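You operate a simulated robot arm through the tools that you are given. There is no shell and no other tool.

Carry out the task below with a simulated two-armed robot. There is one attempt and no reset: what you move stays moved.

JOB
Label the tubes of green and yellow water and stand them in the white rack.
Fine: each gets the label of its water's colour, pressed on at the label pad; use the four-hole tube rack; the other tubes stay unlabelled where they are. Set down upright: what you pick out.

The check looks at the end state, three seconds after you hand in, the way a careful person would. Anything else that was tipped, shoved, dropped, spilled or broken makes it a failure.

ROBOT AND FRAMES
Two 6-joint arms with fingered hands on one trunk that stands fixed in place. Base frame: the origin is at the foot of the trunk, x ahead of it, y to its left, z up; the work surface is at about z = 900. Readings come in mm, degrees, newtons and seconds.
The left shoulder is at [50, 170, 1083], the right one opposite. With the tool pointing down near the work surface each hand reaches from about 520 to 780 mm from the base axis, measured 20 degrees to its own side. Payload 3.5 kg a hand.
The tool frame of a hand sits at the grasp point between the pads (the TCP): z along the fingers, y along the line on which they close. The tips reach 26 mm beyond it. The gripper opens to 132 mm. The gripper's body begins 73 mm behind the TCP. The gripper is a hand of 3 fingers: y runs from the thumb to the fingers, the wrist lies at [0, 0, -234] in the tool frame, and closing takes about 1.5 s.
Orientation is told as [roll, pitch, yaw] about the base's x, y, z axes, in that order, counted from this pose: with the fingers straight down and closing along the base's y, the tool's x points along the base's -x, its y along +y and its z along -z.

CONTROLS
- The arms move only by the tool drive_tool. It takes "left_deltas", "right_deltas" or both (then of equal length, played together; a hand with none holds still); each is a list of rows, each an object (a shift or turn left out is 0, a gripper value left out holds the last) with "grip": the finger opening in mm, from 0 to 132; "travel": the shift along the base's x, y, z in mm, a list of three; "delta_rot": the turn, a rotation vector about the base's x, y, z in degrees, a list of three. In form: [{"grip": grip, "travel": [tx, ty, tz], "delta_rot": [wx, wy, wz]}, ...]. A call has 1 to 20 rows; each row shifts and turns the commanded pose from where the row before left it. Rows are played at 5 a second. More than 50 mm and 8.6 degrees between two rows, or a gripper value outside its range, and nothing of the call is played. A pose out of reach is approached as far as the arm can. The call stops where the force on the tool passes 60 N (or 10 N more than at its start, if that is more) or the arm is blocked; 0.2 s more then pass. The fingers move at their own pace (about 153 mm/s each) and stop on an object; they squeeze with about 33 N. The grip force told is the motor's: it shows also when the fingers shut on nothing. Time passes only in rows, and 0.2 s behind the last, so rows that do not move let the fingers close. The reply holds the time, the measured pose of the TCP, the force on the tool along the base axes, the opening and the grip force, in the units named above and with some noise, with the torque about the TCP (base axes, N m) and any sound that the robot's microphone picked up, and new pictures: "pictures" is both (left out), scene, wrist or none (wrist: the cameras of the hands that moved).
- Cameras (640 x 400 px; columns grow to the right, rows downward): "scene" is now at [32.7, 41, 1680.1]; the picture's right is [0.49, -0.87, 0.00], its down [-0.59, -0.34, -0.73] and it looks along [0.64, 0.36, -0.68] (base axes); focal length 275 px, centre (320, 200). "left" rides on the left gripper at [-62, 3, -92] in its tool frame; the picture's right is [-0.05, -1.00, 0.00], its down [0.83, -0.04, -0.56] and it looks along [0.55, -0.03, 0.83] (tool axes); focal length 230 px, centre (320, 200). "right" rides on the right gripper at [62, 3, -92] in its tool frame; the picture's right is [-0.05, 1.00, 0.00], its down [-0.83, -0.04, -0.56] and it looks along [-0.55, -0.03, 0.83] (tool axes); focal length 230 px, centre (320, 200). There is no depth. A picture from a camera that has moved, and an enlarged one, comes with that camera's place and axes in the base frame and with its lens.
- slide_trunk(by): slides the trunk up (or, below 0, down) by that many mm; the arms and the scene camera ride with it, the base frame stays. It gives what a move gives, with no picture.
- hand_shape(shape, hand): the hand has 3 fingers and takes this shape, open, in about a second: jaw (thumb against the fingers, like two jaws); tri (thumb and two fingers); tip (a fingertip pinch); poke (one finger out to press); point (the index stretched); flat (the hand flat); cup (the hand cupped); fist (a fist). The gripper value then closes the fingers along that shape, each until it touches; the sizes above hold for jaw. It gives what a move gives, with no picture.
- aim_head(pan, tilt): turns the head with the scene camera to pan (to the left, within 86 degrees either way) and tilt (down, from -29 to 69), counted from straight ahead of the robot. It gives what a move gives, and a new picture of the scene camera.
- inspect(camera, box): a new picture of the part [left, top, right, bottom] of that camera's present view, enlarged. The clock stands still meanwhile.
- hand_in(): hands the job in; it is judged then, once.

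Places have to be worked out from the pictures, the camera data and where the tool is seen. Open the grippers and draw the arms clear of the work before you hand the job in, unless the task says otherwise.

The tools are called as name(argument=value, ...) on one line, values as JSON. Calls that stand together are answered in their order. drive_tool: Moves the arms, as the interface text tells. Its arguments: {"type":"object","properties":{"left_deltas":{"type":"array"},"right_deltas":{"type":"array"},"pictures":{"type":"string","enum":["both","scene","wrist","none"]}},"required":[]} The other tools are called the same way: slide_trunk (by) slides the trunk up or down; hand_shape (shape, hand) gives the hand a shape; aim_head (pan, tilt) turns the head that bears the scene camera; inspect (camera, box) takes an enlarged picture of a part of a camera's view; hand_in () hands the job in.

At the start:

```text
t: 0.0
left_position: [481.9, 379.4, 1201.3]
left_orientation: [0.0, 0.0, -0.1]
left_contact_force: [0.5, -0.6, 1.0]
left_torque: [0.0, 0.04, 0.02]
left_finger_gap: 131.9
left_gripper_force: 0.0
left_shape: jaw
right_position: [542.2, -7.4, 1174.4]
right_orientation: [0.0, -0.1, 0.0]
right_contact_force: [0.0, 0.9, -0.4]
right_torque: [-0.01, -0.05, -0.02]
right_finger_gap: 131.9
right_gripper_force: 0.1
right_shape: jaw
trunk travel left (down, up): [-698.0, 12.0]
head pan, tilt: [29.6, 42.9]
```

scene: 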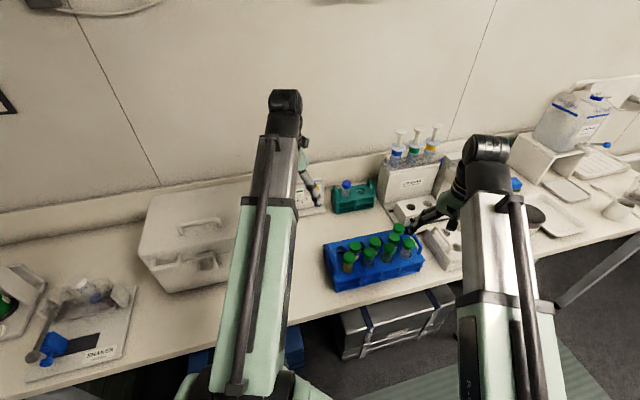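
right: 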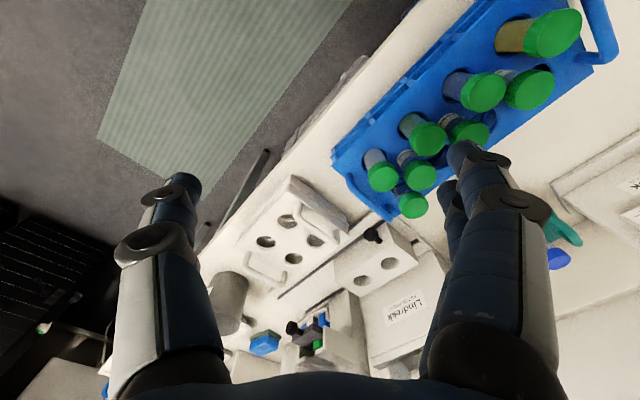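
left: 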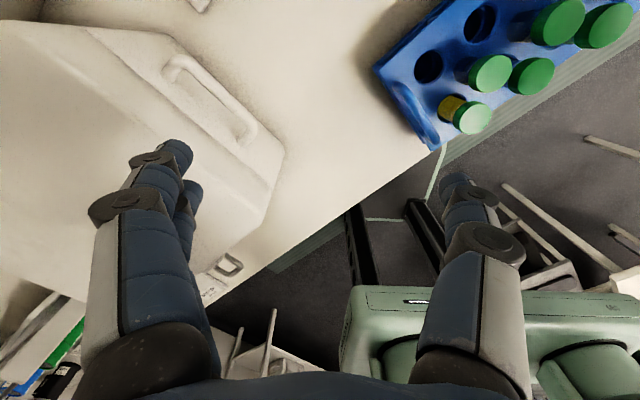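

The pictures show a blue rack with green-capped tubes, a white four-hole rack, and what may be label dispensers near the right hand. I'll enlarge the relevant parts to identify everything.

inspect(camera="scene", box=[310, 110, 470, 300])

inspect(camera="right", box=[180, 160, 460, 380])

inspect(camera="right", box=[320, 0, 640, 230])

inspect(camera="left", box=[360, 0, 640, 160])

```text
2.11 times, centred on (390, 205) of scene
camera zoom: at [32.7, 41.0, 1680.1], right [0.49, -0.87, 0.0], down [-0.59, -0.34, -0.73], along [0.64, 0.36, -0.68], focal length 579 px, centre (173, 190)
```

zoom: 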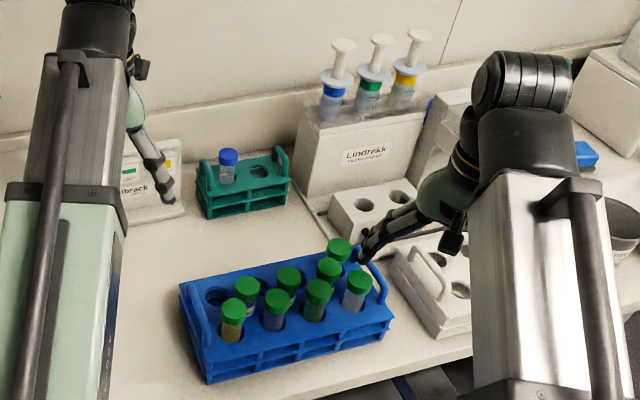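

```text
1.82 times, centred on (320, 270) of right
camera zoom: at [480.1, -4.9, 1266.4], right [0.05, 1.0, 0.0], down [0.83, -0.04, 0.56], along [0.55, -0.03, -0.83], focal length 418 px, centre (320, 73)
```

zoom: 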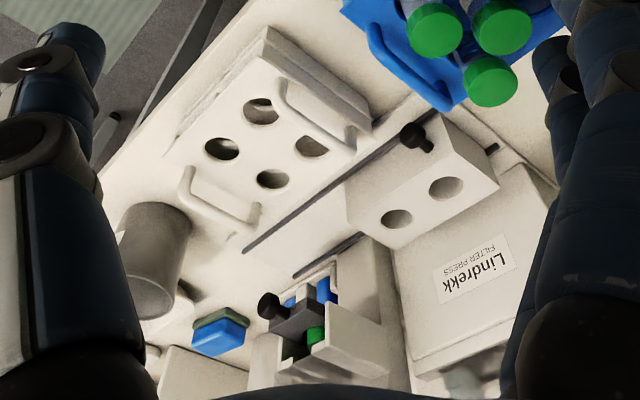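

```text
1.74 times, centred on (480, 115) of right
camera zoom: at [480.1, -4.9, 1266.4], right [0.05, 1.0, 0.0], down [0.83, -0.04, 0.56], along [0.55, -0.03, -0.83], focal length 400 px, centre (42, 348)
```

zoom: 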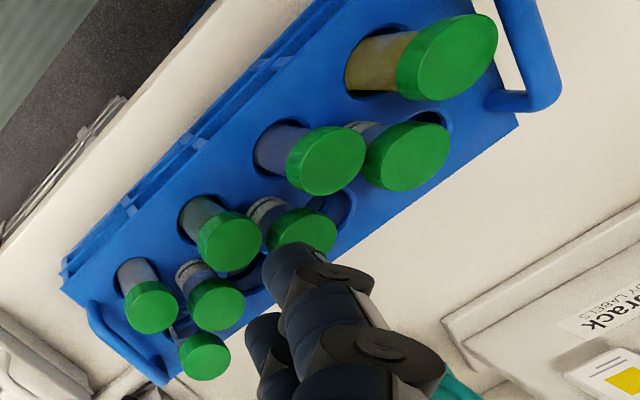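

```text
2.29 times, centred on (500, 80) of left
camera zoom: at [543.4, 382.2, 1293.1], right [0.05, -1.0, 0.0], down [-0.83, -0.04, 0.56], along [-0.55, -0.03, -0.83], focal length 526 px, centre (-91, 474)
```

zoom: 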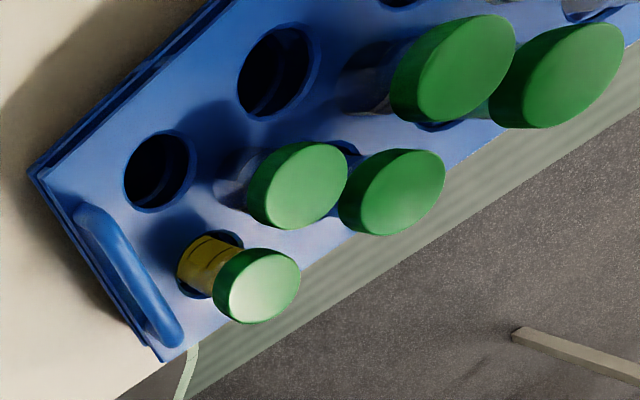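

The blue rack holds eight green-capped tubes. The label station ("...rack / ...Y LABELS") is hidden behind the left arm. I'll draw both arms aside and upward to get a clear view.

drive_tool(left_deltas=[{"travel": [-20, 30, 10]}, {"travel": [-20, 30, 10]}, {"travel": [-20, 30, 10]}, {"travel": [-20, 30, 10]}, {"travel": [-20, 30, 0]}, {"travel": [-20, 30, 0]}], right_deltas=[{"travel": [-20, -40, 10]}, {"travel": [-20, -40, 10]}, {"travel": [-20, -40, 10]}, {"travel": [-20, -40, 10]}, {"travel": [-10, -40, 0]}, {"travel": [-10, -40, 0]}])

```text
t: 1.4
left_position: [370.8, 566.4, 1216.2]
left_orientation: [0.0, 0.0, 0.0]
left_contact_force: [-0.7, 0.9, 0.9]
left_torque: [0.01, -0.02, -0.01]
left_finger_gap: 131.8
left_gripper_force: 0.0
left_shape: jaw
left hand out of reach, approached as far as the arm can: row 1, 2, 3, 4
right_position: [457.9, -248.5, 1177.1]
right_orientation: [0.0, -0.2, 0.0]
right_contact_force: [0.5, 0.1, 0.6]
right_torque: [-0.02, 0.0, 0.0]
right_finger_gap: 132.0
right_gripper_force: 0.1
right_shape: jaw
right hand out of reach, approached as far as the arm can: row 3, 4, 5
trunk travel left (down, up): [-698.0, 12.0]
head pan, tilt: [29.6, 42.9]
camera scene: at [32.3, 40.9, 1680.1], right [0.49, -0.87, 0.0], down [-0.59, -0.34, -0.73], along [0.64, 0.36, -0.68], focal length 275 px, centre (320, 200)
camera right: at [396.9, -244.5, 1269.3], right [0.05, 1.0, 0.0], down [0.83, -0.04, 0.56], along [0.56, -0.03, -0.83], focal length 230 px, centre (320, 200)
camera left: at [432.1, 569.9, 1307.9], right [0.05, -1.0, 0.0], down [-0.83, -0.04, 0.55], along [-0.55, -0.03, -0.83], focal length 230 px, centre (320, 200)
```

scene: 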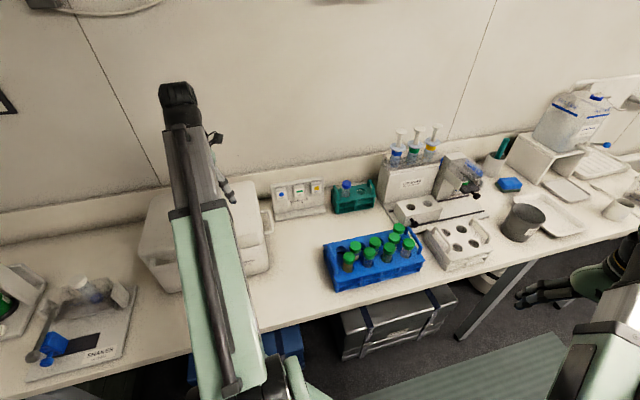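
right: 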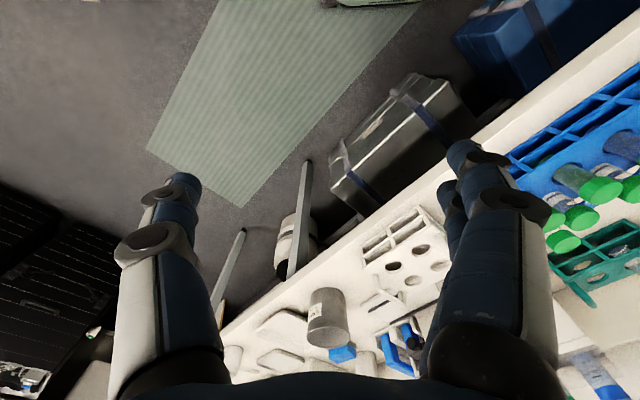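
left: 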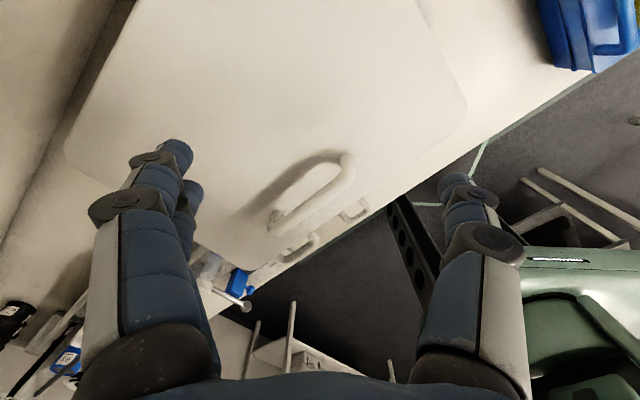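

Now the label pad, teal rack, blue rack and white rack are all in the open. I'll enlarge each of them.

inspect(camera="scene", box=[260, 165, 390, 225])

inspect(camera="scene", box=[315, 215, 435, 300])

inspect(camera="scene", box=[375, 120, 535, 280])

inspect(camera="right", box=[500, 60, 640, 300])

```text
4.92 times, centred on (325, 195) of scene
camera zoom: at [32.3, 40.9, 1680.1], right [0.49, -0.87, 0.0], down [-0.59, -0.34, -0.73], along [0.64, 0.36, -0.68], focal length 1354 px, centre (295, 225)
```

zoom: 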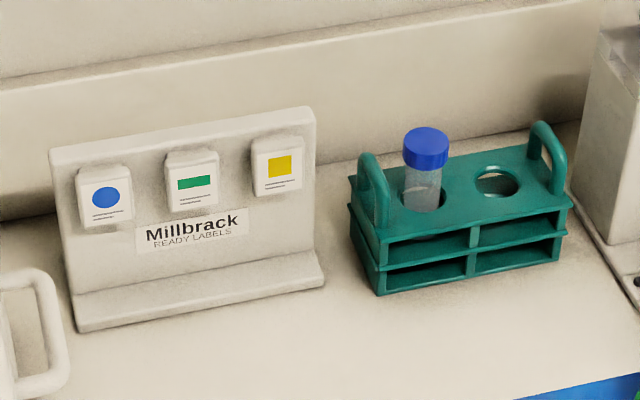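

```text
4.71 times, centred on (375, 258) of scene
camera zoom: at [32.3, 40.9, 1680.1], right [0.49, -0.87, 0.0], down [-0.59, -0.34, -0.73], along [0.64, 0.36, -0.68], focal length 1294 px, centre (61, -71)
```

zoom: 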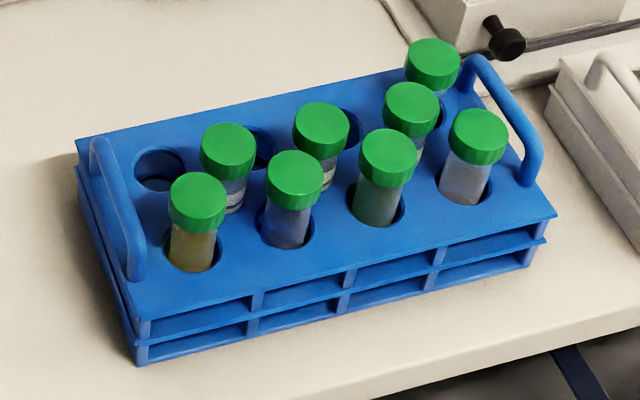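

```text
2.50 times, centred on (455, 200) of scene
camera zoom: at [32.3, 40.9, 1680.1], right [0.49, -0.87, 0.0], down [-0.59, -0.34, -0.73], along [0.64, 0.36, -0.68], focal length 688 px, centre (-18, 200)
```

zoom: 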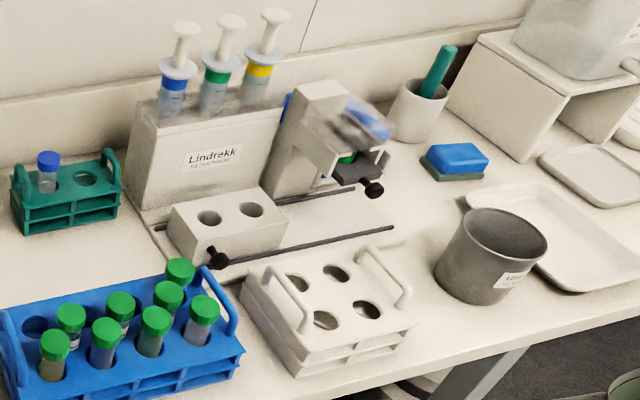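

```text
1.67 times, centred on (570, 180) of right
camera zoom: at [396.9, -244.5, 1269.3], right [0.05, 1.0, 0.0], down [0.83, -0.04, 0.56], along [0.56, -0.03, -0.83], focal length 384 px, centre (-97, 233)
```

zoom: 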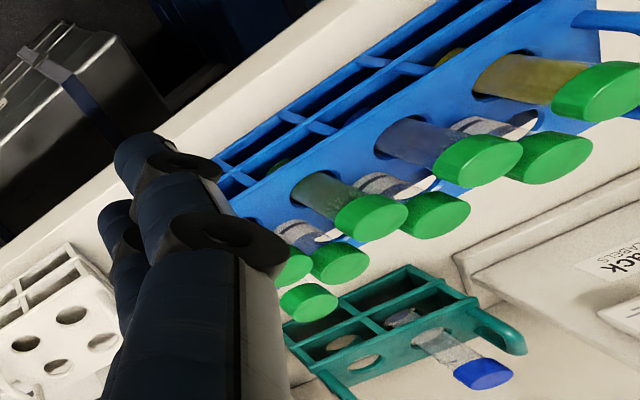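

The label pad ("Millbrack READY LABELS") has blue, green and yellow cards on a leaning board that faces the robot at about 45°. The yellow tube looks to be at the front-left of the blue rack and a greenish one third in the front row. I'll swing the left hand above and behind the blue rack, yawed 45°, so its camera shows every tube.

drive_tool(left_deltas=[{"travel": [27, -33, 0], "delta_rot": [0, 0, 4.5]}, {"travel": [27, -33, 0], "delta_rot": [0, 0, 4.5]}, {"travel": [27, -33, 0], "delta_rot": [0, 0, 4.5]}, {"travel": [27, -33, 0], "delta_rot": [0, 0, 4.5]}, {"travel": [27, -33, 0], "delta_rot": [0, 0, 4.5]}, {"travel": [27, -33, 0], "delta_rot": [0, 0, 4.5]}, {"travel": [27, -33, 0], "delta_rot": [0, 0, 4.5]}, {"travel": [27, -33, 0], "delta_rot": [0, 0, 4.5]}, {"travel": [27, -33, 0], "delta_rot": [0, 0, 4.5]}, {"travel": [27, -29, 0], "delta_rot": [0, 0, 4.5]}])

```text
t: 3.6
left_position: [642.1, 241.9, 1215.7]
left_orientation: [0.0, 0.0, 45.3]
left_contact_force: [0.0, -1.1, 0.4]
left_torque: [-0.02, 0.0, 0.03]
left_finger_gap: 131.8
left_gripper_force: 0.1
left_shape: jaw
right_position: [459.2, -247.3, 1176.3]
right_orientation: [-0.1, -0.3, -0.1]
right_contact_force: [1.2, -0.1, -0.4]
right_torque: [0.02, 0.04, 0.0]
right_finger_gap: 131.9
right_gripper_force: 0.0
right_shape: jaw
trunk travel left (down, up): [-698.0, 12.0]
head pan, tilt: [29.6, 42.9]
camera scene: at [33.1, 40.6, 1680.0], right [0.49, -0.87, 0.0], down [-0.59, -0.34, -0.73], along [0.64, 0.36, -0.68], focal length 275 px, centre (320, 200)
camera left: at [684.0, 286.6, 1308.2], right [0.74, -0.67, 0.0], down [-0.55, -0.62, 0.56], along [-0.37, -0.41, -0.83], focal length 230 px, centre (320, 200)
```

scene: 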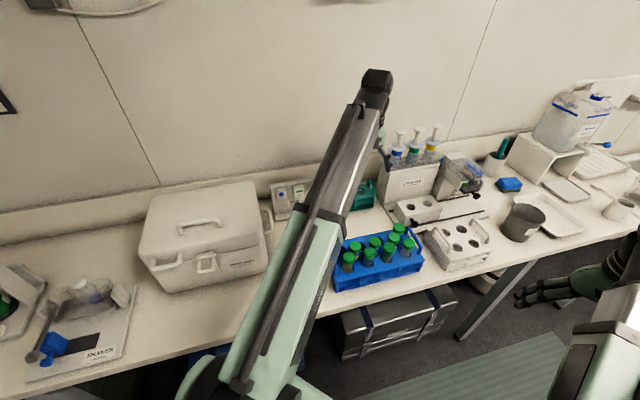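
left: 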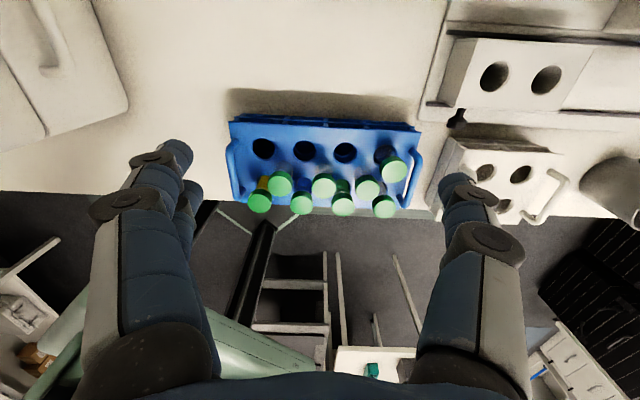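

The yaw of 45° lines up with the rack. I'll enlarge this back view of the tubes.

inspect(camera="left", box=[215, 100, 435, 237])

inspect(camera="scene", box=[330, 60, 470, 148])

```text
2.91 times, centred on (325, 168) of left
camera zoom: at [684.0, 286.6, 1308.2], right [0.74, -0.67, 0.0], down [-0.55, -0.62, 0.56], along [-0.37, -0.41, -0.83], focal length 669 px, centre (306, 292)
```

zoom: 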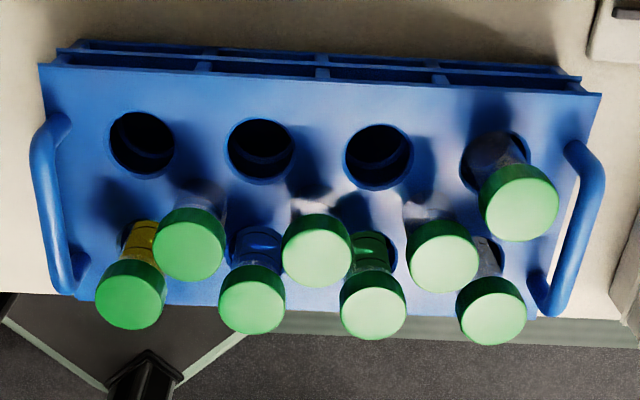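

```text
4.55 times, centred on (400, 104) of scene
camera zoom: at [33.1, 40.6, 1680.0], right [0.49, -0.87, 0.0], down [-0.59, -0.34, -0.73], along [0.64, 0.36, -0.68], focal length 1250 px, centre (-44, 636)
```

zoom: 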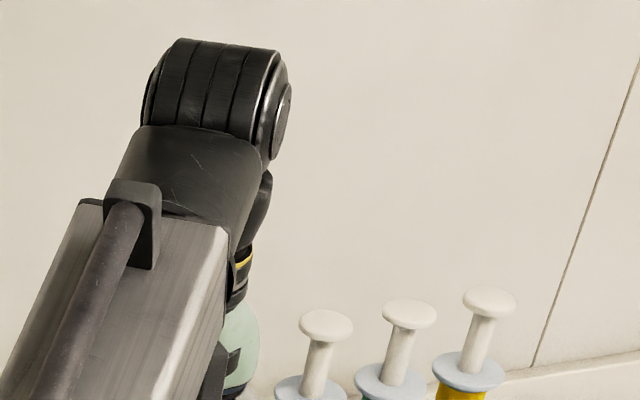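

All eight tubes are identified. The front row is yellow at about (486,201), blue, green at about (575.5,111), then clear, with cap tops at z≈1020 and the rack top at z≈961. The middle and back tubes are clear. Neighbouring caps are close, so I'll check whether the "tip" shape gives a narrower pinch.

hand_shape(shape="tip", hand="left")

inspect(camera="left", box=[0, 0, 640, 400])

```text
t: 4.5
left_position: [641.6, 241.0, 1216.1]
left_orientation: [0.0, 0.0, 45.0]
left_contact_force: [-0.5, 0.0, 0.4]
left_torque: [0.0, 0.0, -0.01]
left_finger_gap: 131.8
left_gripper_force: 0.1
left_shape: tip
right_position: [459.2, -247.1, 1176.0]
right_orientation: [0.0, -0.1, -0.1]
right_contact_force: [0.1, 0.1, -0.4]
right_torque: [-0.03, -0.03, 0.0]
right_finger_gap: 131.8
right_gripper_force: 0.0
right_shape: jaw
trunk travel left (down, up): [-698.0, 12.0]
head pan, tilt: [29.6, 42.9]
```

```text
1.00 times, centred on (320, 200) of left (not enlarged: the box is as wide or as high as the picture)
camera zoom: at [683.2, 287.4, 1308.2], right [0.74, -0.67, 0.0], down [-0.56, -0.62, 0.56], along [-0.37, -0.41, -0.83], focal length 230 px, centre (320, 200)
```

zoom: 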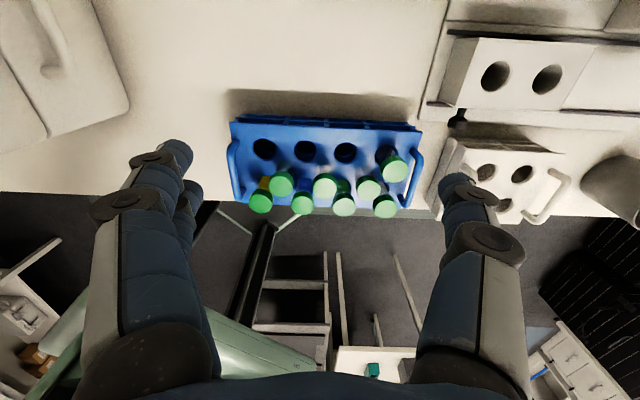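

The open "tip" shape looks the same as jaw. I'll close it part-way to see how the fingers converge.

drive_tool(left_deltas=[{"grip": 50}, {}, {}, {}, {}], pictures="wrist")

```text
t: 5.7
left_position: [641.3, 241.9, 1215.8]
left_orientation: [-0.1, 0.0, 45.0]
left_contact_force: [0.3, -0.4, -0.2]
left_torque: [0.01, 0.03, -0.02]
left_finger_gap: 50.6
left_gripper_force: 0.2
left_shape: tip
right_position: [459.5, -247.7, 1177.5]
right_orientation: [0.0, -0.2, 0.0]
right_contact_force: [0.7, -0.7, -0.1]
right_torque: [-0.01, 0.0, 0.0]
right_finger_gap: 131.6
right_gripper_force: 0.0
right_shape: jaw
trunk travel left (down, up): [-698.0, 12.0]
head pan, tilt: [29.6, 42.9]
camera left: at [683.4, 287.3, 1308.2], right [0.74, -0.67, 0.0], down [-0.56, -0.62, 0.56], along [-0.37, -0.41, -0.83], focal length 230 px, centre (320, 200)
```

left: 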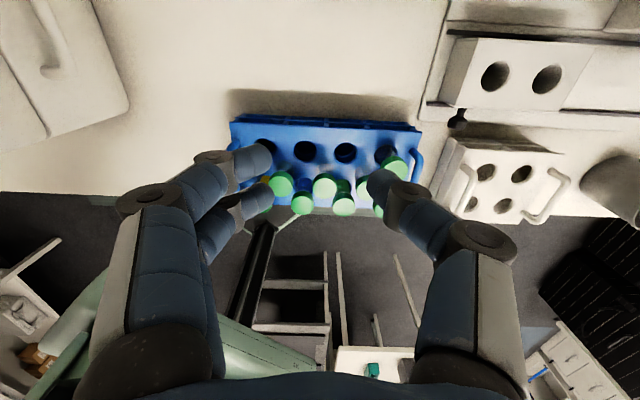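

In "tip" the fingers curl and both move together. For comparison I'll look at the jaw shape at the same opening.

hand_shape(shape="jaw", hand="left")

drive_tool(left_deltas=[{"grip": 50}, {}, {}, {}, {}], pictures="wrist")

drive_tool(left_deltas=[{"grip": 33}, {}, {}, {}], pictures="wrist")

```text
t: 6.6
left_position: [641.9, 242.7, 1216.3]
left_orientation: [0.0, 0.1, 45.0]
left_contact_force: [-0.2, 0.9, 0.1]
left_torque: [-0.03, 0.0, 0.02]
left_finger_gap: 131.9
left_gripper_force: 0.0
left_shape: jaw
right_position: [459.0, -246.4, 1175.3]
right_orientation: [0.0, -0.2, 0.0]
right_contact_force: [-0.1, -0.7, -0.6]
right_torque: [-0.01, -0.01, 0.03]
right_finger_gap: 131.8
right_gripper_force: 0.1
right_shape: jaw
trunk travel left (down, up): [-698.0, 12.0]
head pan, tilt: [29.6, 42.9]
```

```text
t: 7.8
left_position: [641.6, 240.7, 1216.9]
left_orientation: [0.1, 0.0, 45.1]
left_contact_force: [0.4, -0.2, -0.4]
left_torque: [-0.03, -0.01, 0.03]
left_finger_gap: 50.7
left_gripper_force: 0.0
left_shape: jaw
right_position: [459.2, -247.3, 1177.3]
right_orientation: [0.0, -0.1, 0.0]
right_contact_force: [0.3, 0.6, 0.9]
right_torque: [0.01, -0.01, 0.0]
right_finger_gap: 131.4
right_gripper_force: 0.0
right_shape: jaw
trunk travel left (down, up): [-698.0, 12.0]
head pan, tilt: [29.6, 42.9]
camera left: at [683.4, 287.2, 1308.2], right [0.74, -0.67, 0.0], down [-0.56, -0.62, 0.56], along [-0.37, -0.41, -0.83], focal length 230 px, centre (320, 200)
```

left: 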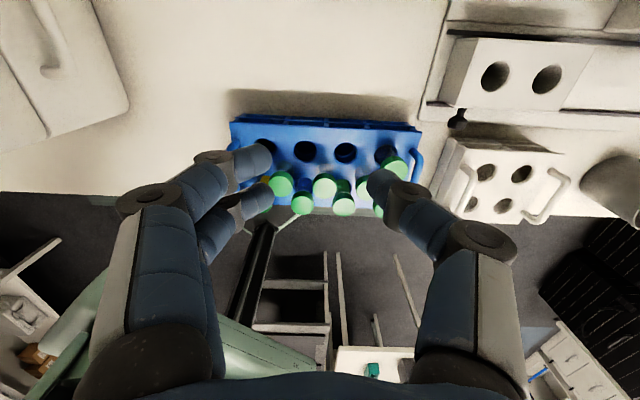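

```text
t: 8.8
left_position: [641.5, 241.5, 1215.3]
left_orientation: [0.0, 0.0, 45.0]
left_contact_force: [0.3, -0.5, -0.7]
left_torque: [-0.02, 0.02, 0.04]
left_finger_gap: 33.2
left_gripper_force: 0.0
left_shape: jaw
right_position: [460.6, -247.7, 1177.6]
right_orientation: [0.0, -0.2, 0.0]
right_contact_force: [0.8, -0.4, -1.3]
right_torque: [0.02, 0.0, 0.0]
right_finger_gap: 132.0
right_gripper_force: 0.1
right_shape: jaw
trunk travel left (down, up): [-698.0, 12.0]
head pan, tilt: [29.6, 42.9]
camera left: at [683.4, 287.3, 1308.2], right [0.74, -0.67, 0.0], down [-0.56, -0.62, 0.56], along [-0.37, -0.41, -0.83], focal length 230 px, centre (320, 200)
```

left: 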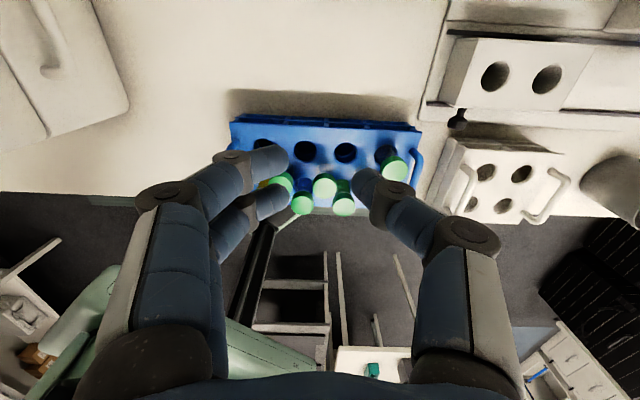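

The jaw's two fingers sit at about ±14 mm across (48 mm wide in total), with a single thumb opposite. For yellow, the neighbour-free grasp closes along base y with the tool tilted outward, and the tilt also gives the extra reach I need for the pad and white rack. I'll test that posture in free air: back off, yaw to 0, tilt about 30°.

drive_tool(left_deltas=[{"grip": 60, "travel": [-25, -5, -5], "delta_rot": [0, 0, -5.6]}, {"travel": [-25, -5, -5], "delta_rot": [0, 0, -5.6]}, {"travel": [-25, -5, -5], "delta_rot": [0, 0, -5.6]}, {"travel": [-25, -5, -5], "delta_rot": [0, 0, -5.6]}, {"travel": [-25, -5, -5], "delta_rot": [0, 0, -5.6]}, {"travel": [-25, -5, -5], "delta_rot": [0, 0, -5.6]}, {"travel": [-25, -5, -5], "delta_rot": [0, 0, -5.6]}, {"travel": [-25, -5, -5], "delta_rot": [0, 0, -5.6]}, {"delta_rot": [0, -5, 0]}, {"delta_rot": [0, -5, 0]}, {"delta_rot": [0, -5, 0]}, {"delta_rot": [0, -5, 0]}, {"delta_rot": [0, -5, 0]}, {"delta_rot": [0, -5, 0]}])

```text
t: 11.8
left_position: [535.8, 209.5, 1217.1]
left_orientation: [-0.1, -30.0, 0.3]
left_contact_force: [-0.1, -0.3, -1.2]
left_torque: [0.01, 0.03, 0.02]
left_finger_gap: 59.6
left_gripper_force: 0.0
left_shape: jaw
left hand out of reach, approached as far as the arm can: row 8, 9, 10, 11, 12, 13, 14
right_position: [460.1, -248.2, 1177.5]
right_orientation: [-0.1, -0.1, 0.0]
right_contact_force: [-0.1, 0.1, 0.3]
right_torque: [0.02, -0.03, 0.0]
right_finger_gap: 132.1
right_gripper_force: 0.0
right_shape: jaw
trunk travel left (down, up): [-698.0, 12.0]
head pan, tilt: [29.6, 42.9]
camera scene: at [32.7, 41.0, 1680.0], right [0.49, -0.87, 0.0], down [-0.59, -0.34, -0.73], along [0.64, 0.36, -0.68], focal length 275 px, centre (320, 200)
camera left: at [543.1, 213.1, 1327.6], right [0.05, -1.0, 0.03], down [-1.0, -0.05, 0.07], along [-0.06, -0.03, -1.0], focal length 230 px, centre (320, 200)
```

scene: 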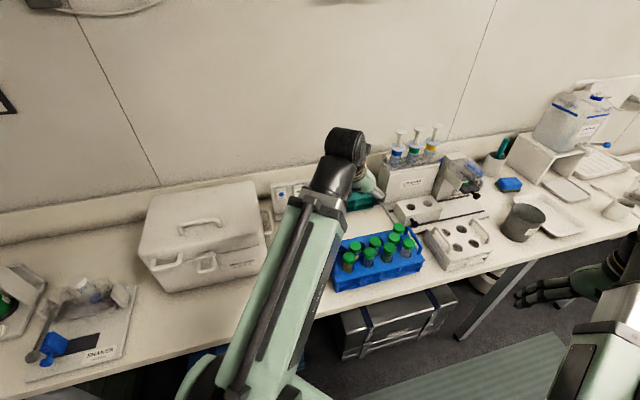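
left: 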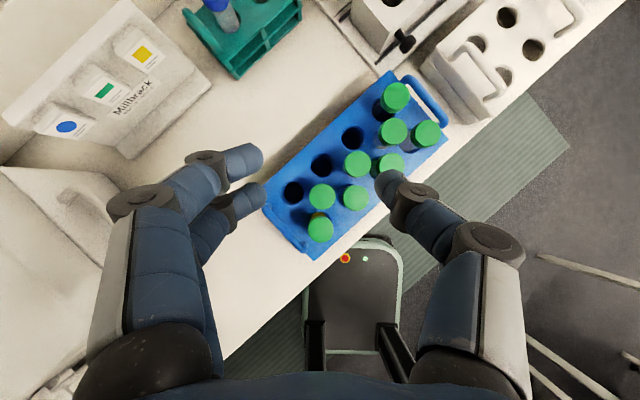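

The arm clips at its inner limit: with an outward tilt it can't come closer than x≈536 at this height, so an outward-tilt grasp of the nearby yellow tube isn't available. I'll undo the tilt and test the hand's yaw range in free air, to see whether I can grasp with another tilt direction and swivel later.

drive_tool(left_deltas=[{"travel": [8, -10, -10], "delta_rot": [0, 6, 0]}, {"travel": [8, -10, -10], "delta_rot": [0, 6, 0]}, {"travel": [8, -10, -10], "delta_rot": [0, 6, 0]}, {"travel": [8, -10, -10], "delta_rot": [0, 6, 0]}, {"travel": [8, -10, -10], "delta_rot": [0, 6, 0]}, {"delta_rot": [0, 0, 8]}, {"delta_rot": [0, 0, 8]}, {"delta_rot": [0, 0, 8]}, {"delta_rot": [0, 0, 8]}, {"delta_rot": [0, 0, 8]}, {"delta_rot": [0, 0, 8]}, {"delta_rot": [0, 0, 8]}, {"delta_rot": [0, 0, 8]}, {"delta_rot": [0, 0, 8]}, {"delta_rot": [0, 0, 8]}, {"delta_rot": [0, 0, 8]}, {"delta_rot": [0, 0, 8]}, {"delta_rot": [0, 0, 8]}, {"delta_rot": [0, 0, 8]}, {"delta_rot": [0, 0, 8]}], pictures="none")

```text
t: 16.0
left_position: [574.2, 180.1, 1167.0]
left_orientation: [0.1, 0.1, 83.4]
left_contact_force: [0.5, 1.5, 0.3]
left_torque: [0.01, 0.02, -0.01]
left_finger_gap: 59.3
left_gripper_force: 0.1
left_shape: jaw
left hand out of reach, approached as far as the arm can: row 16, 17, 18, 19, 20
right_position: [458.7, -246.7, 1177.0]
right_orientation: [0.1, -0.1, 0.1]
right_contact_force: [-0.1, 0.9, -0.3]
right_torque: [0.0, 0.01, 0.0]
right_finger_gap: 132.0
right_gripper_force: 0.0
right_shape: jaw
trunk travel left (down, up): [-698.0, 12.0]
head pan, tilt: [29.6, 42.9]
```

Yaw tops out near +83° here. Now I'll test the negative direction.

drive_tool(left_deltas=[{"delta_rot": [0, 0, -8.3]}, {"delta_rot": [0, 0, -8.3]}, {"delta_rot": [0, 0, -8.3]}, {"delta_rot": [0, 0, -8.3]}, {"delta_rot": [0, 0, -8.3]}, {"delta_rot": [0, 0, -8.3]}, {"delta_rot": [0, 0, -8.3]}, {"delta_rot": [0, 0, -8.3]}, {"delta_rot": [0, 0, -8.3]}, {"delta_rot": [0, 0, -8.3]}, {"delta_rot": [0, 0, -8.3]}, {"delta_rot": [0, 0, -8.3]}, {"delta_rot": [0, 0, -8.3]}, {"delta_rot": [0, 0, -8.3]}, {"delta_rot": [0, 0, -8.3]}, {"delta_rot": [0, 0, -8.3]}, {"delta_rot": [0, 0, -8.3]}, {"delta_rot": [0, 0, -8.3]}, {"delta_rot": [0, 0, -8.3]}, {"delta_rot": [0, 0, -8.3]}], pictures="none")

```text
t: 20.2
left_position: [575.2, 178.4, 1167.2]
left_orientation: [-0.1, 0.2, -82.7]
left_contact_force: [-0.5, 0.4, -0.3]
left_torque: [0.02, -0.04, -0.02]
left_finger_gap: 59.5
left_gripper_force: 0.1
left_shape: jaw
right_position: [459.1, -246.7, 1176.5]
right_orientation: [0.0, -0.2, -0.1]
right_contact_force: [0.0, -0.5, 0.2]
right_torque: [0.01, 0.0, -0.02]
right_finger_gap: 131.8
right_gripper_force: 0.0
right_shape: jaw
trunk travel left (down, up): [-698.0, 12.0]
head pan, tilt: [29.6, 42.9]
```

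No limit has shown up to −83°. I'll continue further.

drive_tool(left_deltas=[{"delta_rot": [0, 0, -8.3]}, {"delta_rot": [0, 0, -8.3]}, {"delta_rot": [0, 0, -8.3]}, {"delta_rot": [0, 0, -8.3]}, {"delta_rot": [0, 0, -8.3]}, {"delta_rot": [0, 0, -8.3]}, {"delta_rot": [0, 0, -8.3]}, {"delta_rot": [0, 0, -8.3]}, {"delta_rot": [0, 0, -8.3]}, {"delta_rot": [0, 0, -8.3]}, {"delta_rot": [0, 0, -8.3]}, {"delta_rot": [0, 0, -8.3]}], pictures="both")

```text
t: 22.8
left_position: [575.4, 179.2, 1167.1]
left_orientation: [0.1, 0.0, 177.7]
left_contact_force: [0.7, 0.1, -0.6]
left_torque: [-0.02, -0.02, 0.01]
left_finger_gap: 59.6
left_gripper_force: 0.1
left_shape: jaw
right_position: [460.1, -247.1, 1176.8]
right_orientation: [-0.1, -0.2, 0.0]
right_contact_force: [-0.9, -0.7, -0.2]
right_torque: [-0.03, -0.03, 0.01]
right_finger_gap: 131.9
right_gripper_force: 0.1
right_shape: jaw
trunk travel left (down, up): [-698.0, 12.0]
head pan, tilt: [29.6, 42.9]
camera scene: at [32.7, 40.9, 1680.1], right [0.49, -0.87, 0.0], down [-0.59, -0.34, -0.73], along [0.64, 0.36, -0.68], focal length 275 px, centre (320, 200)
camera left: at [514.1, 179.1, 1258.5], right [-0.01, 1.0, 0.0], down [0.83, 0.01, 0.56], along [0.56, 0.01, -0.83], focal length 230 px, centre (320, 200)
```

scene: 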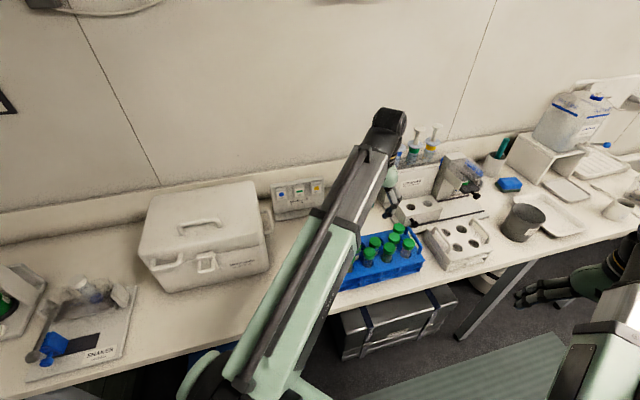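
left: 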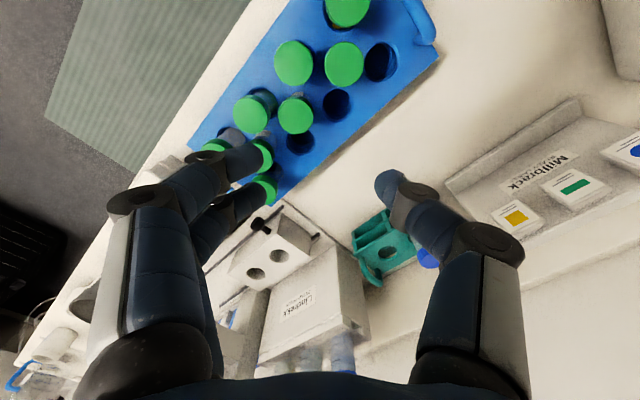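

The yaw range is very wide (at least −182° to +83°). For green I'd like the thumb in the gap behind it, which needs yaw −225°, so I'll test whether that's reachable.

drive_tool(left_deltas=[{"delta_rot": [0, 0, -8.5]}, {"delta_rot": [0, 0, -8.5]}, {"delta_rot": [0, 0, -8.5]}, {"delta_rot": [0, 0, -8.5]}, {"delta_rot": [0, 0, -8.5]}], pictures="wrist")

```text
t: 24.0
left_position: [575.9, 180.8, 1167.9]
left_orientation: [0.0, -0.1, 135.3]
left_contact_force: [0.3, -0.6, -0.1]
left_torque: [0.0, -0.01, 0.02]
left_finger_gap: 59.6
left_gripper_force: 0.1
left_shape: jaw
right_position: [458.8, -246.4, 1177.2]
right_orientation: [0.0, -0.2, 0.0]
right_contact_force: [0.0, 0.0, 0.2]
right_torque: [0.02, -0.02, -0.01]
right_finger_gap: 132.0
right_gripper_force: 0.0
right_shape: jaw
trunk travel left (down, up): [-698.0, 12.0]
head pan, tilt: [29.6, 42.9]
camera left: at [529.7, 220.7, 1258.6], right [0.67, 0.75, 0.0], down [0.62, -0.55, 0.56], along [0.41, -0.37, -0.83], focal length 230 px, centre (320, 200)
```

left: 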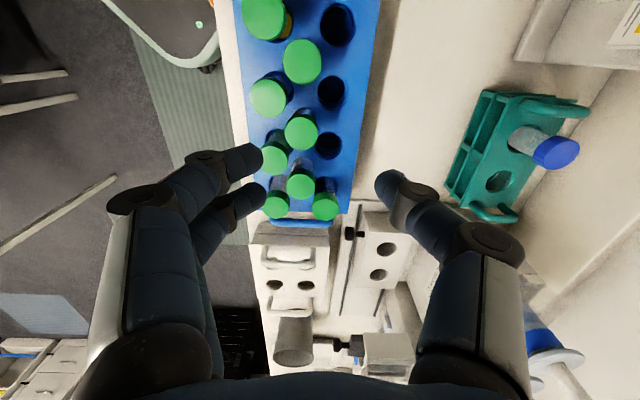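

Yaw −225° works as well. Next I need the exact geometry of the label board, so I'll swing the hand to the left with the camera looking outward at the board.

drive_tool(left_deltas=[{"travel": [-3, 15, -4], "delta_rot": [0, 0, 8.5]}, {"travel": [-3, 15, -4], "delta_rot": [0, 0, 8.5]}, {"travel": [-3, 15, -4], "delta_rot": [0, 0, 8.5]}, {"travel": [-3, 15, -4], "delta_rot": [0, 0, 8.5]}, {"travel": [-3, 15, -4], "delta_rot": [0, 0, 8.5]}, {"travel": [-3, 15, -4], "delta_rot": [0, 0, 8.5]}, {"travel": [-3, 15, -4], "delta_rot": [0, 0, 8.5]}, {"travel": [-3, 15, -4], "delta_rot": [0, 0, 8.5]}, {"travel": [-3, 15, -4], "delta_rot": [0, 0, 8.5]}, {"travel": [-3, 15, -4], "delta_rot": [0, 0, 8.5]}])

```text
t: 26.2
left_position: [543.5, 329.3, 1126.6]
left_orientation: [0.0, 0.1, -139.6]
left_contact_force: [0.2, -1.1, 0.9]
left_torque: [0.0, -0.03, 0.0]
left_finger_gap: 59.3
left_gripper_force: 0.0
left_shape: jaw
right_position: [459.3, -248.5, 1176.5]
right_orientation: [0.0, -0.2, 0.0]
right_contact_force: [-0.7, -0.4, 0.5]
right_torque: [0.02, 0.0, 0.0]
right_finger_gap: 132.0
right_gripper_force: 0.1
right_shape: jaw
trunk travel left (down, up): [-698.0, 12.0]
head pan, tilt: [29.6, 42.9]
camera scene: at [32.7, 41.2, 1680.1], right [0.49, -0.87, 0.0], down [-0.59, -0.34, -0.73], along [0.64, 0.36, -0.68], focal length 275 px, centre (320, 200)
camera left: at [500.6, 287.5, 1217.9], right [-0.69, 0.73, 0.0], down [0.6, 0.57, 0.56], along [0.4, 0.38, -0.83], focal length 230 px, centre (320, 200)
```

scene: 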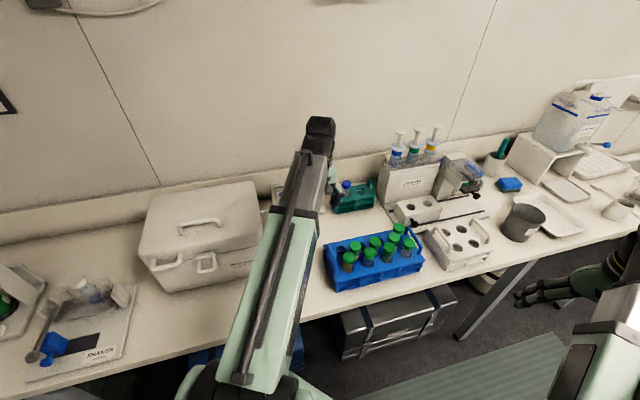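
left: 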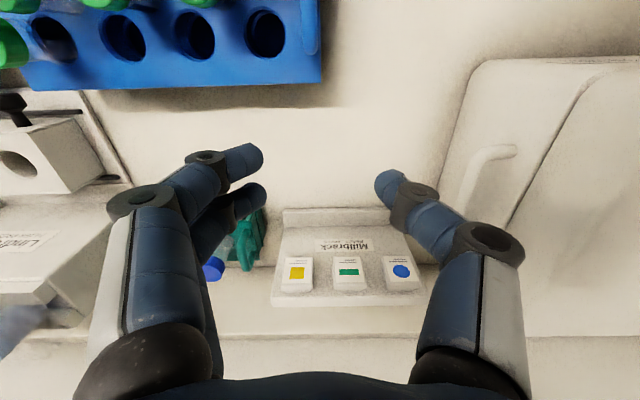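

The board faces the camera squarely at this yaw. I'll enlarge it.

inspect(camera="left", box=[255, 195, 435, 315])

inspect(camera="left", box=[160, 130, 450, 310])

```text
3.33 times, centred on (345, 255) of left
camera zoom: at [500.6, 287.5, 1217.9], right [-0.69, 0.73, 0.0], down [0.6, 0.57, 0.56], along [0.4, 0.38, -0.83], focal length 767 px, centre (237, 17)
```

zoom: 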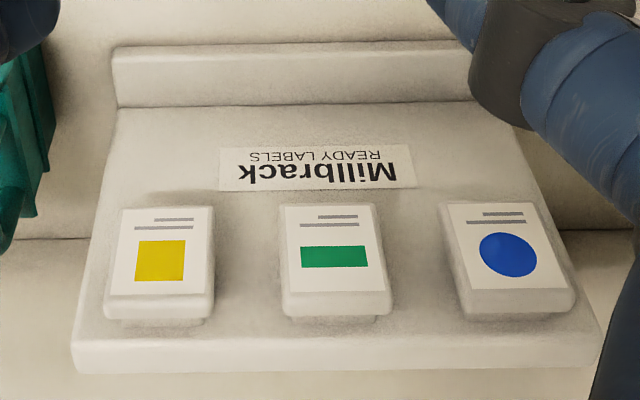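

```text
2.21 times, centred on (305, 220) of left
camera zoom: at [500.6, 287.5, 1217.9], right [-0.69, 0.73, 0.0], down [0.6, 0.57, 0.56], along [0.4, 0.38, -0.83], focal length 508 px, centre (353, 156)
```

zoom: 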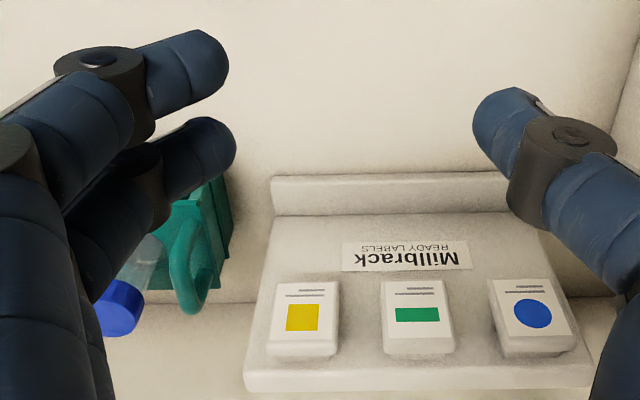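

From three views the yellow card centre is at about (706,439.5,1010) and the green at about (655,491,1010). The board leans back about 10° and the cards stand proud of it. Now I'll swing the hand back to yaw≈20°, the clear grasp direction for the yellow tube.

drive_tool(left_deltas=[{"grip": 56, "travel": [0, -5, 0], "delta_rot": [0, 0, 8]}, {"travel": [0, -5, 0], "delta_rot": [0, 0, 8]}, {"travel": [0, -5, 0], "delta_rot": [0, 0, 8]}, {"travel": [0, -5, 0], "delta_rot": [0, 0, 8]}, {"travel": [0, -5, 0], "delta_rot": [0, 0, 8]}, {"travel": [0, -5, 0], "delta_rot": [0, 0, 8]}, {"travel": [0, -5, 0], "delta_rot": [0, 0, 8]}, {"travel": [0, -5, 0], "delta_rot": [0, 0, 8]}, {"travel": [0, -5, 0], "delta_rot": [0, 0, 8]}, {"travel": [0, -5, 0], "delta_rot": [0, 0, 8]}, {"travel": [0, -5, 0], "delta_rot": [0, 0, 8]}, {"travel": [0, -5, 0], "delta_rot": [0, 0, 8]}, {"travel": [0, -5, 0], "delta_rot": [0, 0, 8]}, {"travel": [0, -5, 0], "delta_rot": [0, 0, 8]}, {"travel": [0, -5, 0], "delta_rot": [0, 0, 8]}, {"travel": [0, -5, 0], "delta_rot": [0, 0, 8]}, {"travel": [0, -5, 0], "delta_rot": [0, 0, 8]}, {"travel": [0, -5, 0], "delta_rot": [0, 0, 8]}, {"travel": [0, -5, 0], "delta_rot": [0, 0, 8]}, {"travel": [0, -5, 0], "delta_rot": [0, 0, 7.6]}], pictures="none")

drive_tool(left_deltas=[{"delta_rot": [-1.71, 4.7, 0]}, {"delta_rot": [-1.71, 4.7, 0]}, {"delta_rot": [-1.71, 4.7, 0]}, {"delta_rot": [-1.71, 4.7, 0]}, {"delta_rot": [-1.71, 4.7, 0]}, {"delta_rot": [-1.71, 4.7, 0]}], pictures="both")

```text
t: 30.4
left_position: [544.7, 230.6, 1126.0]
left_orientation: [0.0, 0.1, 20.1]
left_contact_force: [0.3, 0.3, 0.0]
left_torque: [0.04, -0.01, -0.02]
left_finger_gap: 56.3
left_gripper_force: 0.1
left_shape: jaw
right_position: [459.1, -248.1, 1176.3]
right_orientation: [-0.1, -0.2, 0.0]
right_contact_force: [-0.9, 0.1, -0.8]
right_torque: [0.02, -0.02, 0.0]
right_finger_gap: 131.9
right_gripper_force: 0.0
right_shape: jaw
trunk travel left (down, up): [-698.0, 12.0]
head pan, tilt: [29.6, 42.9]
```

```text
t: 31.9
left_position: [559.5, 221.0, 992.1]
left_orientation: [0.1, 28.5, 20.4]
left_contact_force: [-2.8, 4.3, 41.1]
left_torque: [1.14, 0.39, 0.22]
left_finger_gap: 54.7
left_gripper_force: 0.0
left_shape: jaw
left hand out of reach, approached as far as the arm can: row 3, 4, 5, 6
right_position: [457.0, -247.7, 1178.7]
right_orientation: [-0.1, -0.3, 0.0]
right_contact_force: [-0.3, 0.6, -0.5]
right_torque: [-0.01, 0.01, 0.01]
right_finger_gap: 132.1
right_gripper_force: 0.0
right_shape: jaw
trunk travel left (down, up): [-698.0, 12.0]
head pan, tilt: [29.6, 42.9]
stopped in row 6 (left hand): the force on the tool passed its limit at 71 N (the readings are from after the stop); the commanded pose is now the measured one
camera scene: at [30.5, 40.5, 1680.9], right [0.49, -0.87, 0.0], down [-0.59, -0.34, -0.73], along [0.64, 0.36, -0.68], focal length 275 px, centre (320, 200)
camera left: at [650.4, 257.8, 1043.6], right [0.39, -0.92, -0.03], down [-0.42, -0.2, 0.88], along [-0.82, -0.34, -0.47], focal length 230 px, centre (320, 200)
```

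scene: 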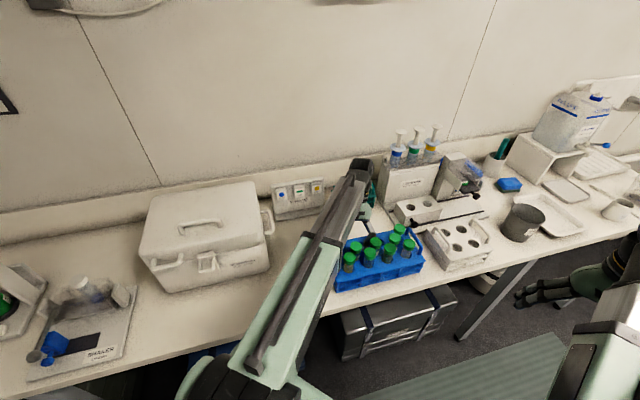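
left: 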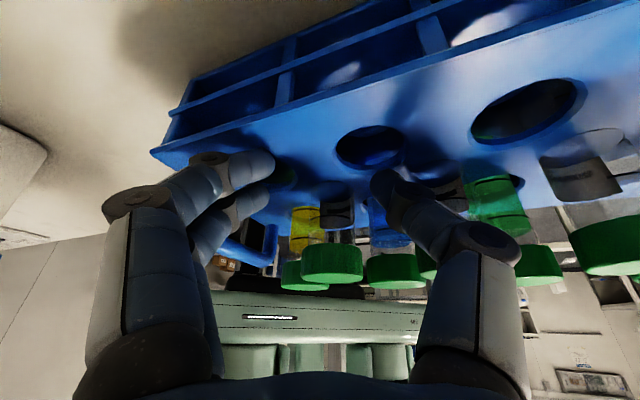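

The inward tilt was beyond the arm's wrist limit. It sank while rotating and the fingers touched the blue rack's top (71 N). The rack and tubes still look in place. I'll back out carefully by undoing the tilt in small steps while rising.

drive_tool(left_deltas=[{"travel": [0, 0, 12], "delta_rot": [1.4, -3.8, 0]}], pictures="wrist")

```text
t: 32.3
left_position: [561.2, 218.9, 995.6]
left_orientation: [0.0, 24.4, 20.3]
left_contact_force: [0.8, 1.4, 1.4]
left_torque: [0.08, 0.08, 0.08]
left_finger_gap: 52.6
left_gripper_force: 0.1
left_shape: jaw
right_position: [459.0, -246.5, 1175.1]
right_orientation: [-0.1, -0.1, 0.1]
right_contact_force: [-0.6, 0.1, 1.1]
right_torque: [0.0, 0.0, 0.01]
right_finger_gap: 131.8
right_gripper_force: 0.1
right_shape: jaw
trunk travel left (down, up): [-698.0, 12.0]
head pan, tilt: [29.6, 42.9]
camera left: at [648.9, 255.6, 1055.2], right [0.39, -0.92, -0.02], down [-0.48, -0.22, 0.85], along [-0.79, -0.32, -0.53], focal length 230 px, centre (320, 200)
```

left: 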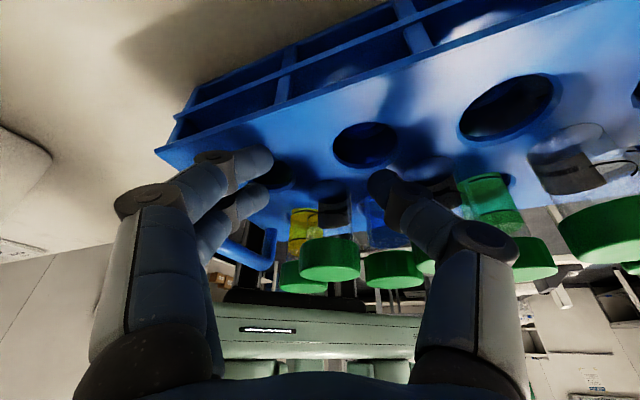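

The contact force is gone (about 1.5 N). I'll keep undoing the tilt and rise step by step.

drive_tool(left_deltas=[{"travel": [0, 0, 15], "delta_rot": [1.7, -4.7, 0]}, {"travel": [0, 0, 15], "delta_rot": [1.7, -4.7, 0]}], pictures="wrist")

```text
t: 32.9
left_position: [560.0, 219.3, 1029.6]
left_orientation: [-0.1, 14.4, 20.3]
left_contact_force: [-0.4, 0.5, -0.3]
left_torque: [-0.04, 0.04, 0.03]
left_finger_gap: 55.8
left_gripper_force: 0.0
left_shape: jaw
right_position: [458.6, -247.6, 1177.0]
right_orientation: [0.0, -0.2, 0.0]
right_contact_force: [0.8, 0.1, 0.4]
right_torque: [0.02, -0.01, -0.01]
right_finger_gap: 131.8
right_gripper_force: 0.1
right_shape: jaw
trunk travel left (down, up): [-698.0, 12.0]
head pan, tilt: [29.6, 42.9]
camera left: at [637.5, 251.2, 1103.0], right [0.39, -0.92, -0.01], down [-0.61, -0.27, 0.74], along [-0.69, -0.29, -0.67], focal length 230 px, centre (320, 200)
```

left: 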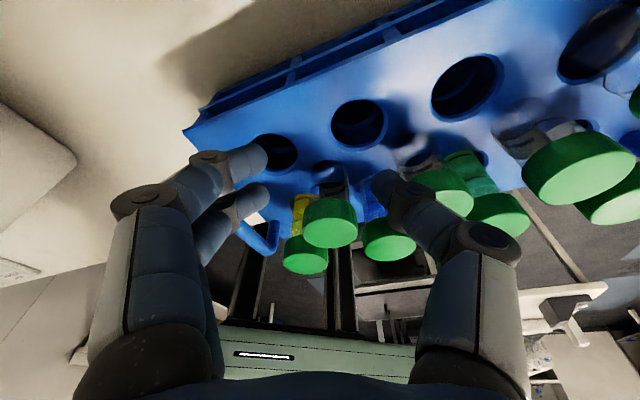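

drive_tool(left_deltas=[{"travel": [0, 0, 20], "delta_rot": [1.7, -4.7, 0]}, {"travel": [0, 0, 20], "delta_rot": [1.7, -4.7, 0]}, {"travel": [0, 0, 20], "delta_rot": [1.5, -4.1, 0]}], pictures="both")

inspect(camera="scene", box=[315, 215, 435, 300])

```text
t: 33.7
left_position: [561.0, 220.5, 1089.9]
left_orientation: [-0.2, 0.1, 20.3]
left_contact_force: [1.2, -1.1, -0.1]
left_torque: [-0.01, -0.02, 0.0]
left_finger_gap: 55.7
left_gripper_force: 0.0
left_shape: jaw
right_position: [459.2, -247.0, 1176.2]
right_orientation: [0.0, -0.1, 0.0]
right_contact_force: [0.0, 0.4, 0.4]
right_torque: [0.01, -0.01, 0.0]
right_finger_gap: 132.0
right_gripper_force: 0.0
right_shape: jaw
trunk travel left (down, up): [-698.0, 12.0]
head pan, tilt: [29.6, 42.9]
camera scene: at [32.2, 40.8, 1680.0], right [0.49, -0.87, 0.0], down [-0.59, -0.34, -0.73], along [0.64, 0.36, -0.68], focal length 275 px, centre (320, 200)
camera left: at [617.6, 244.5, 1181.5], right [0.4, -0.92, 0.0], down [-0.76, -0.33, 0.56], along [-0.51, -0.22, -0.83], focal length 230 px, centre (320, 200)
```

scene: 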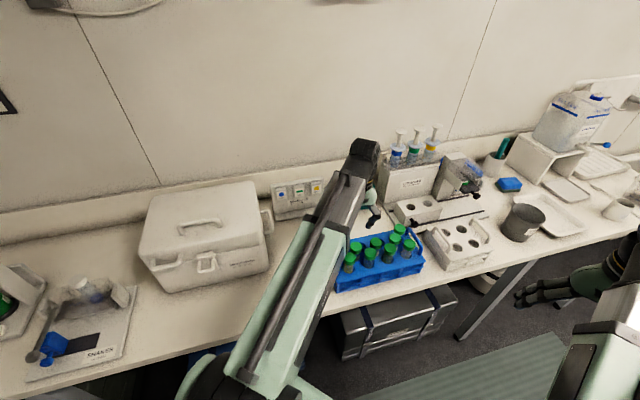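
left: 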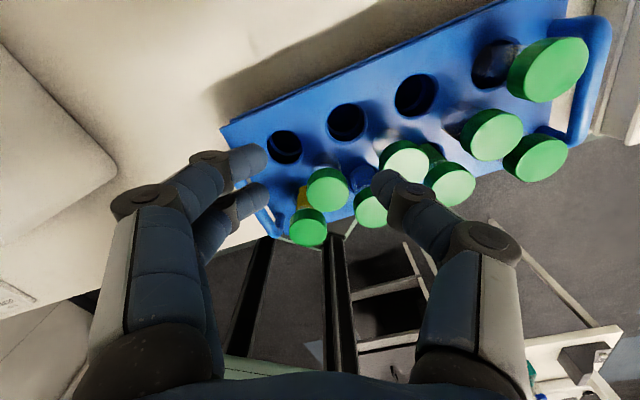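

```text
4.71 times, centred on (375, 258) of scene
camera zoom: at [32.2, 40.8, 1680.0], right [0.49, -0.87, 0.0], down [-0.59, -0.34, -0.73], along [0.64, 0.36, -0.68], focal length 1294 px, centre (61, -71)
```

zoom: 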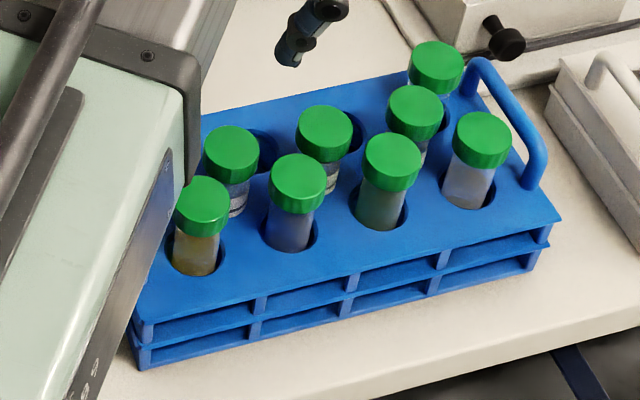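

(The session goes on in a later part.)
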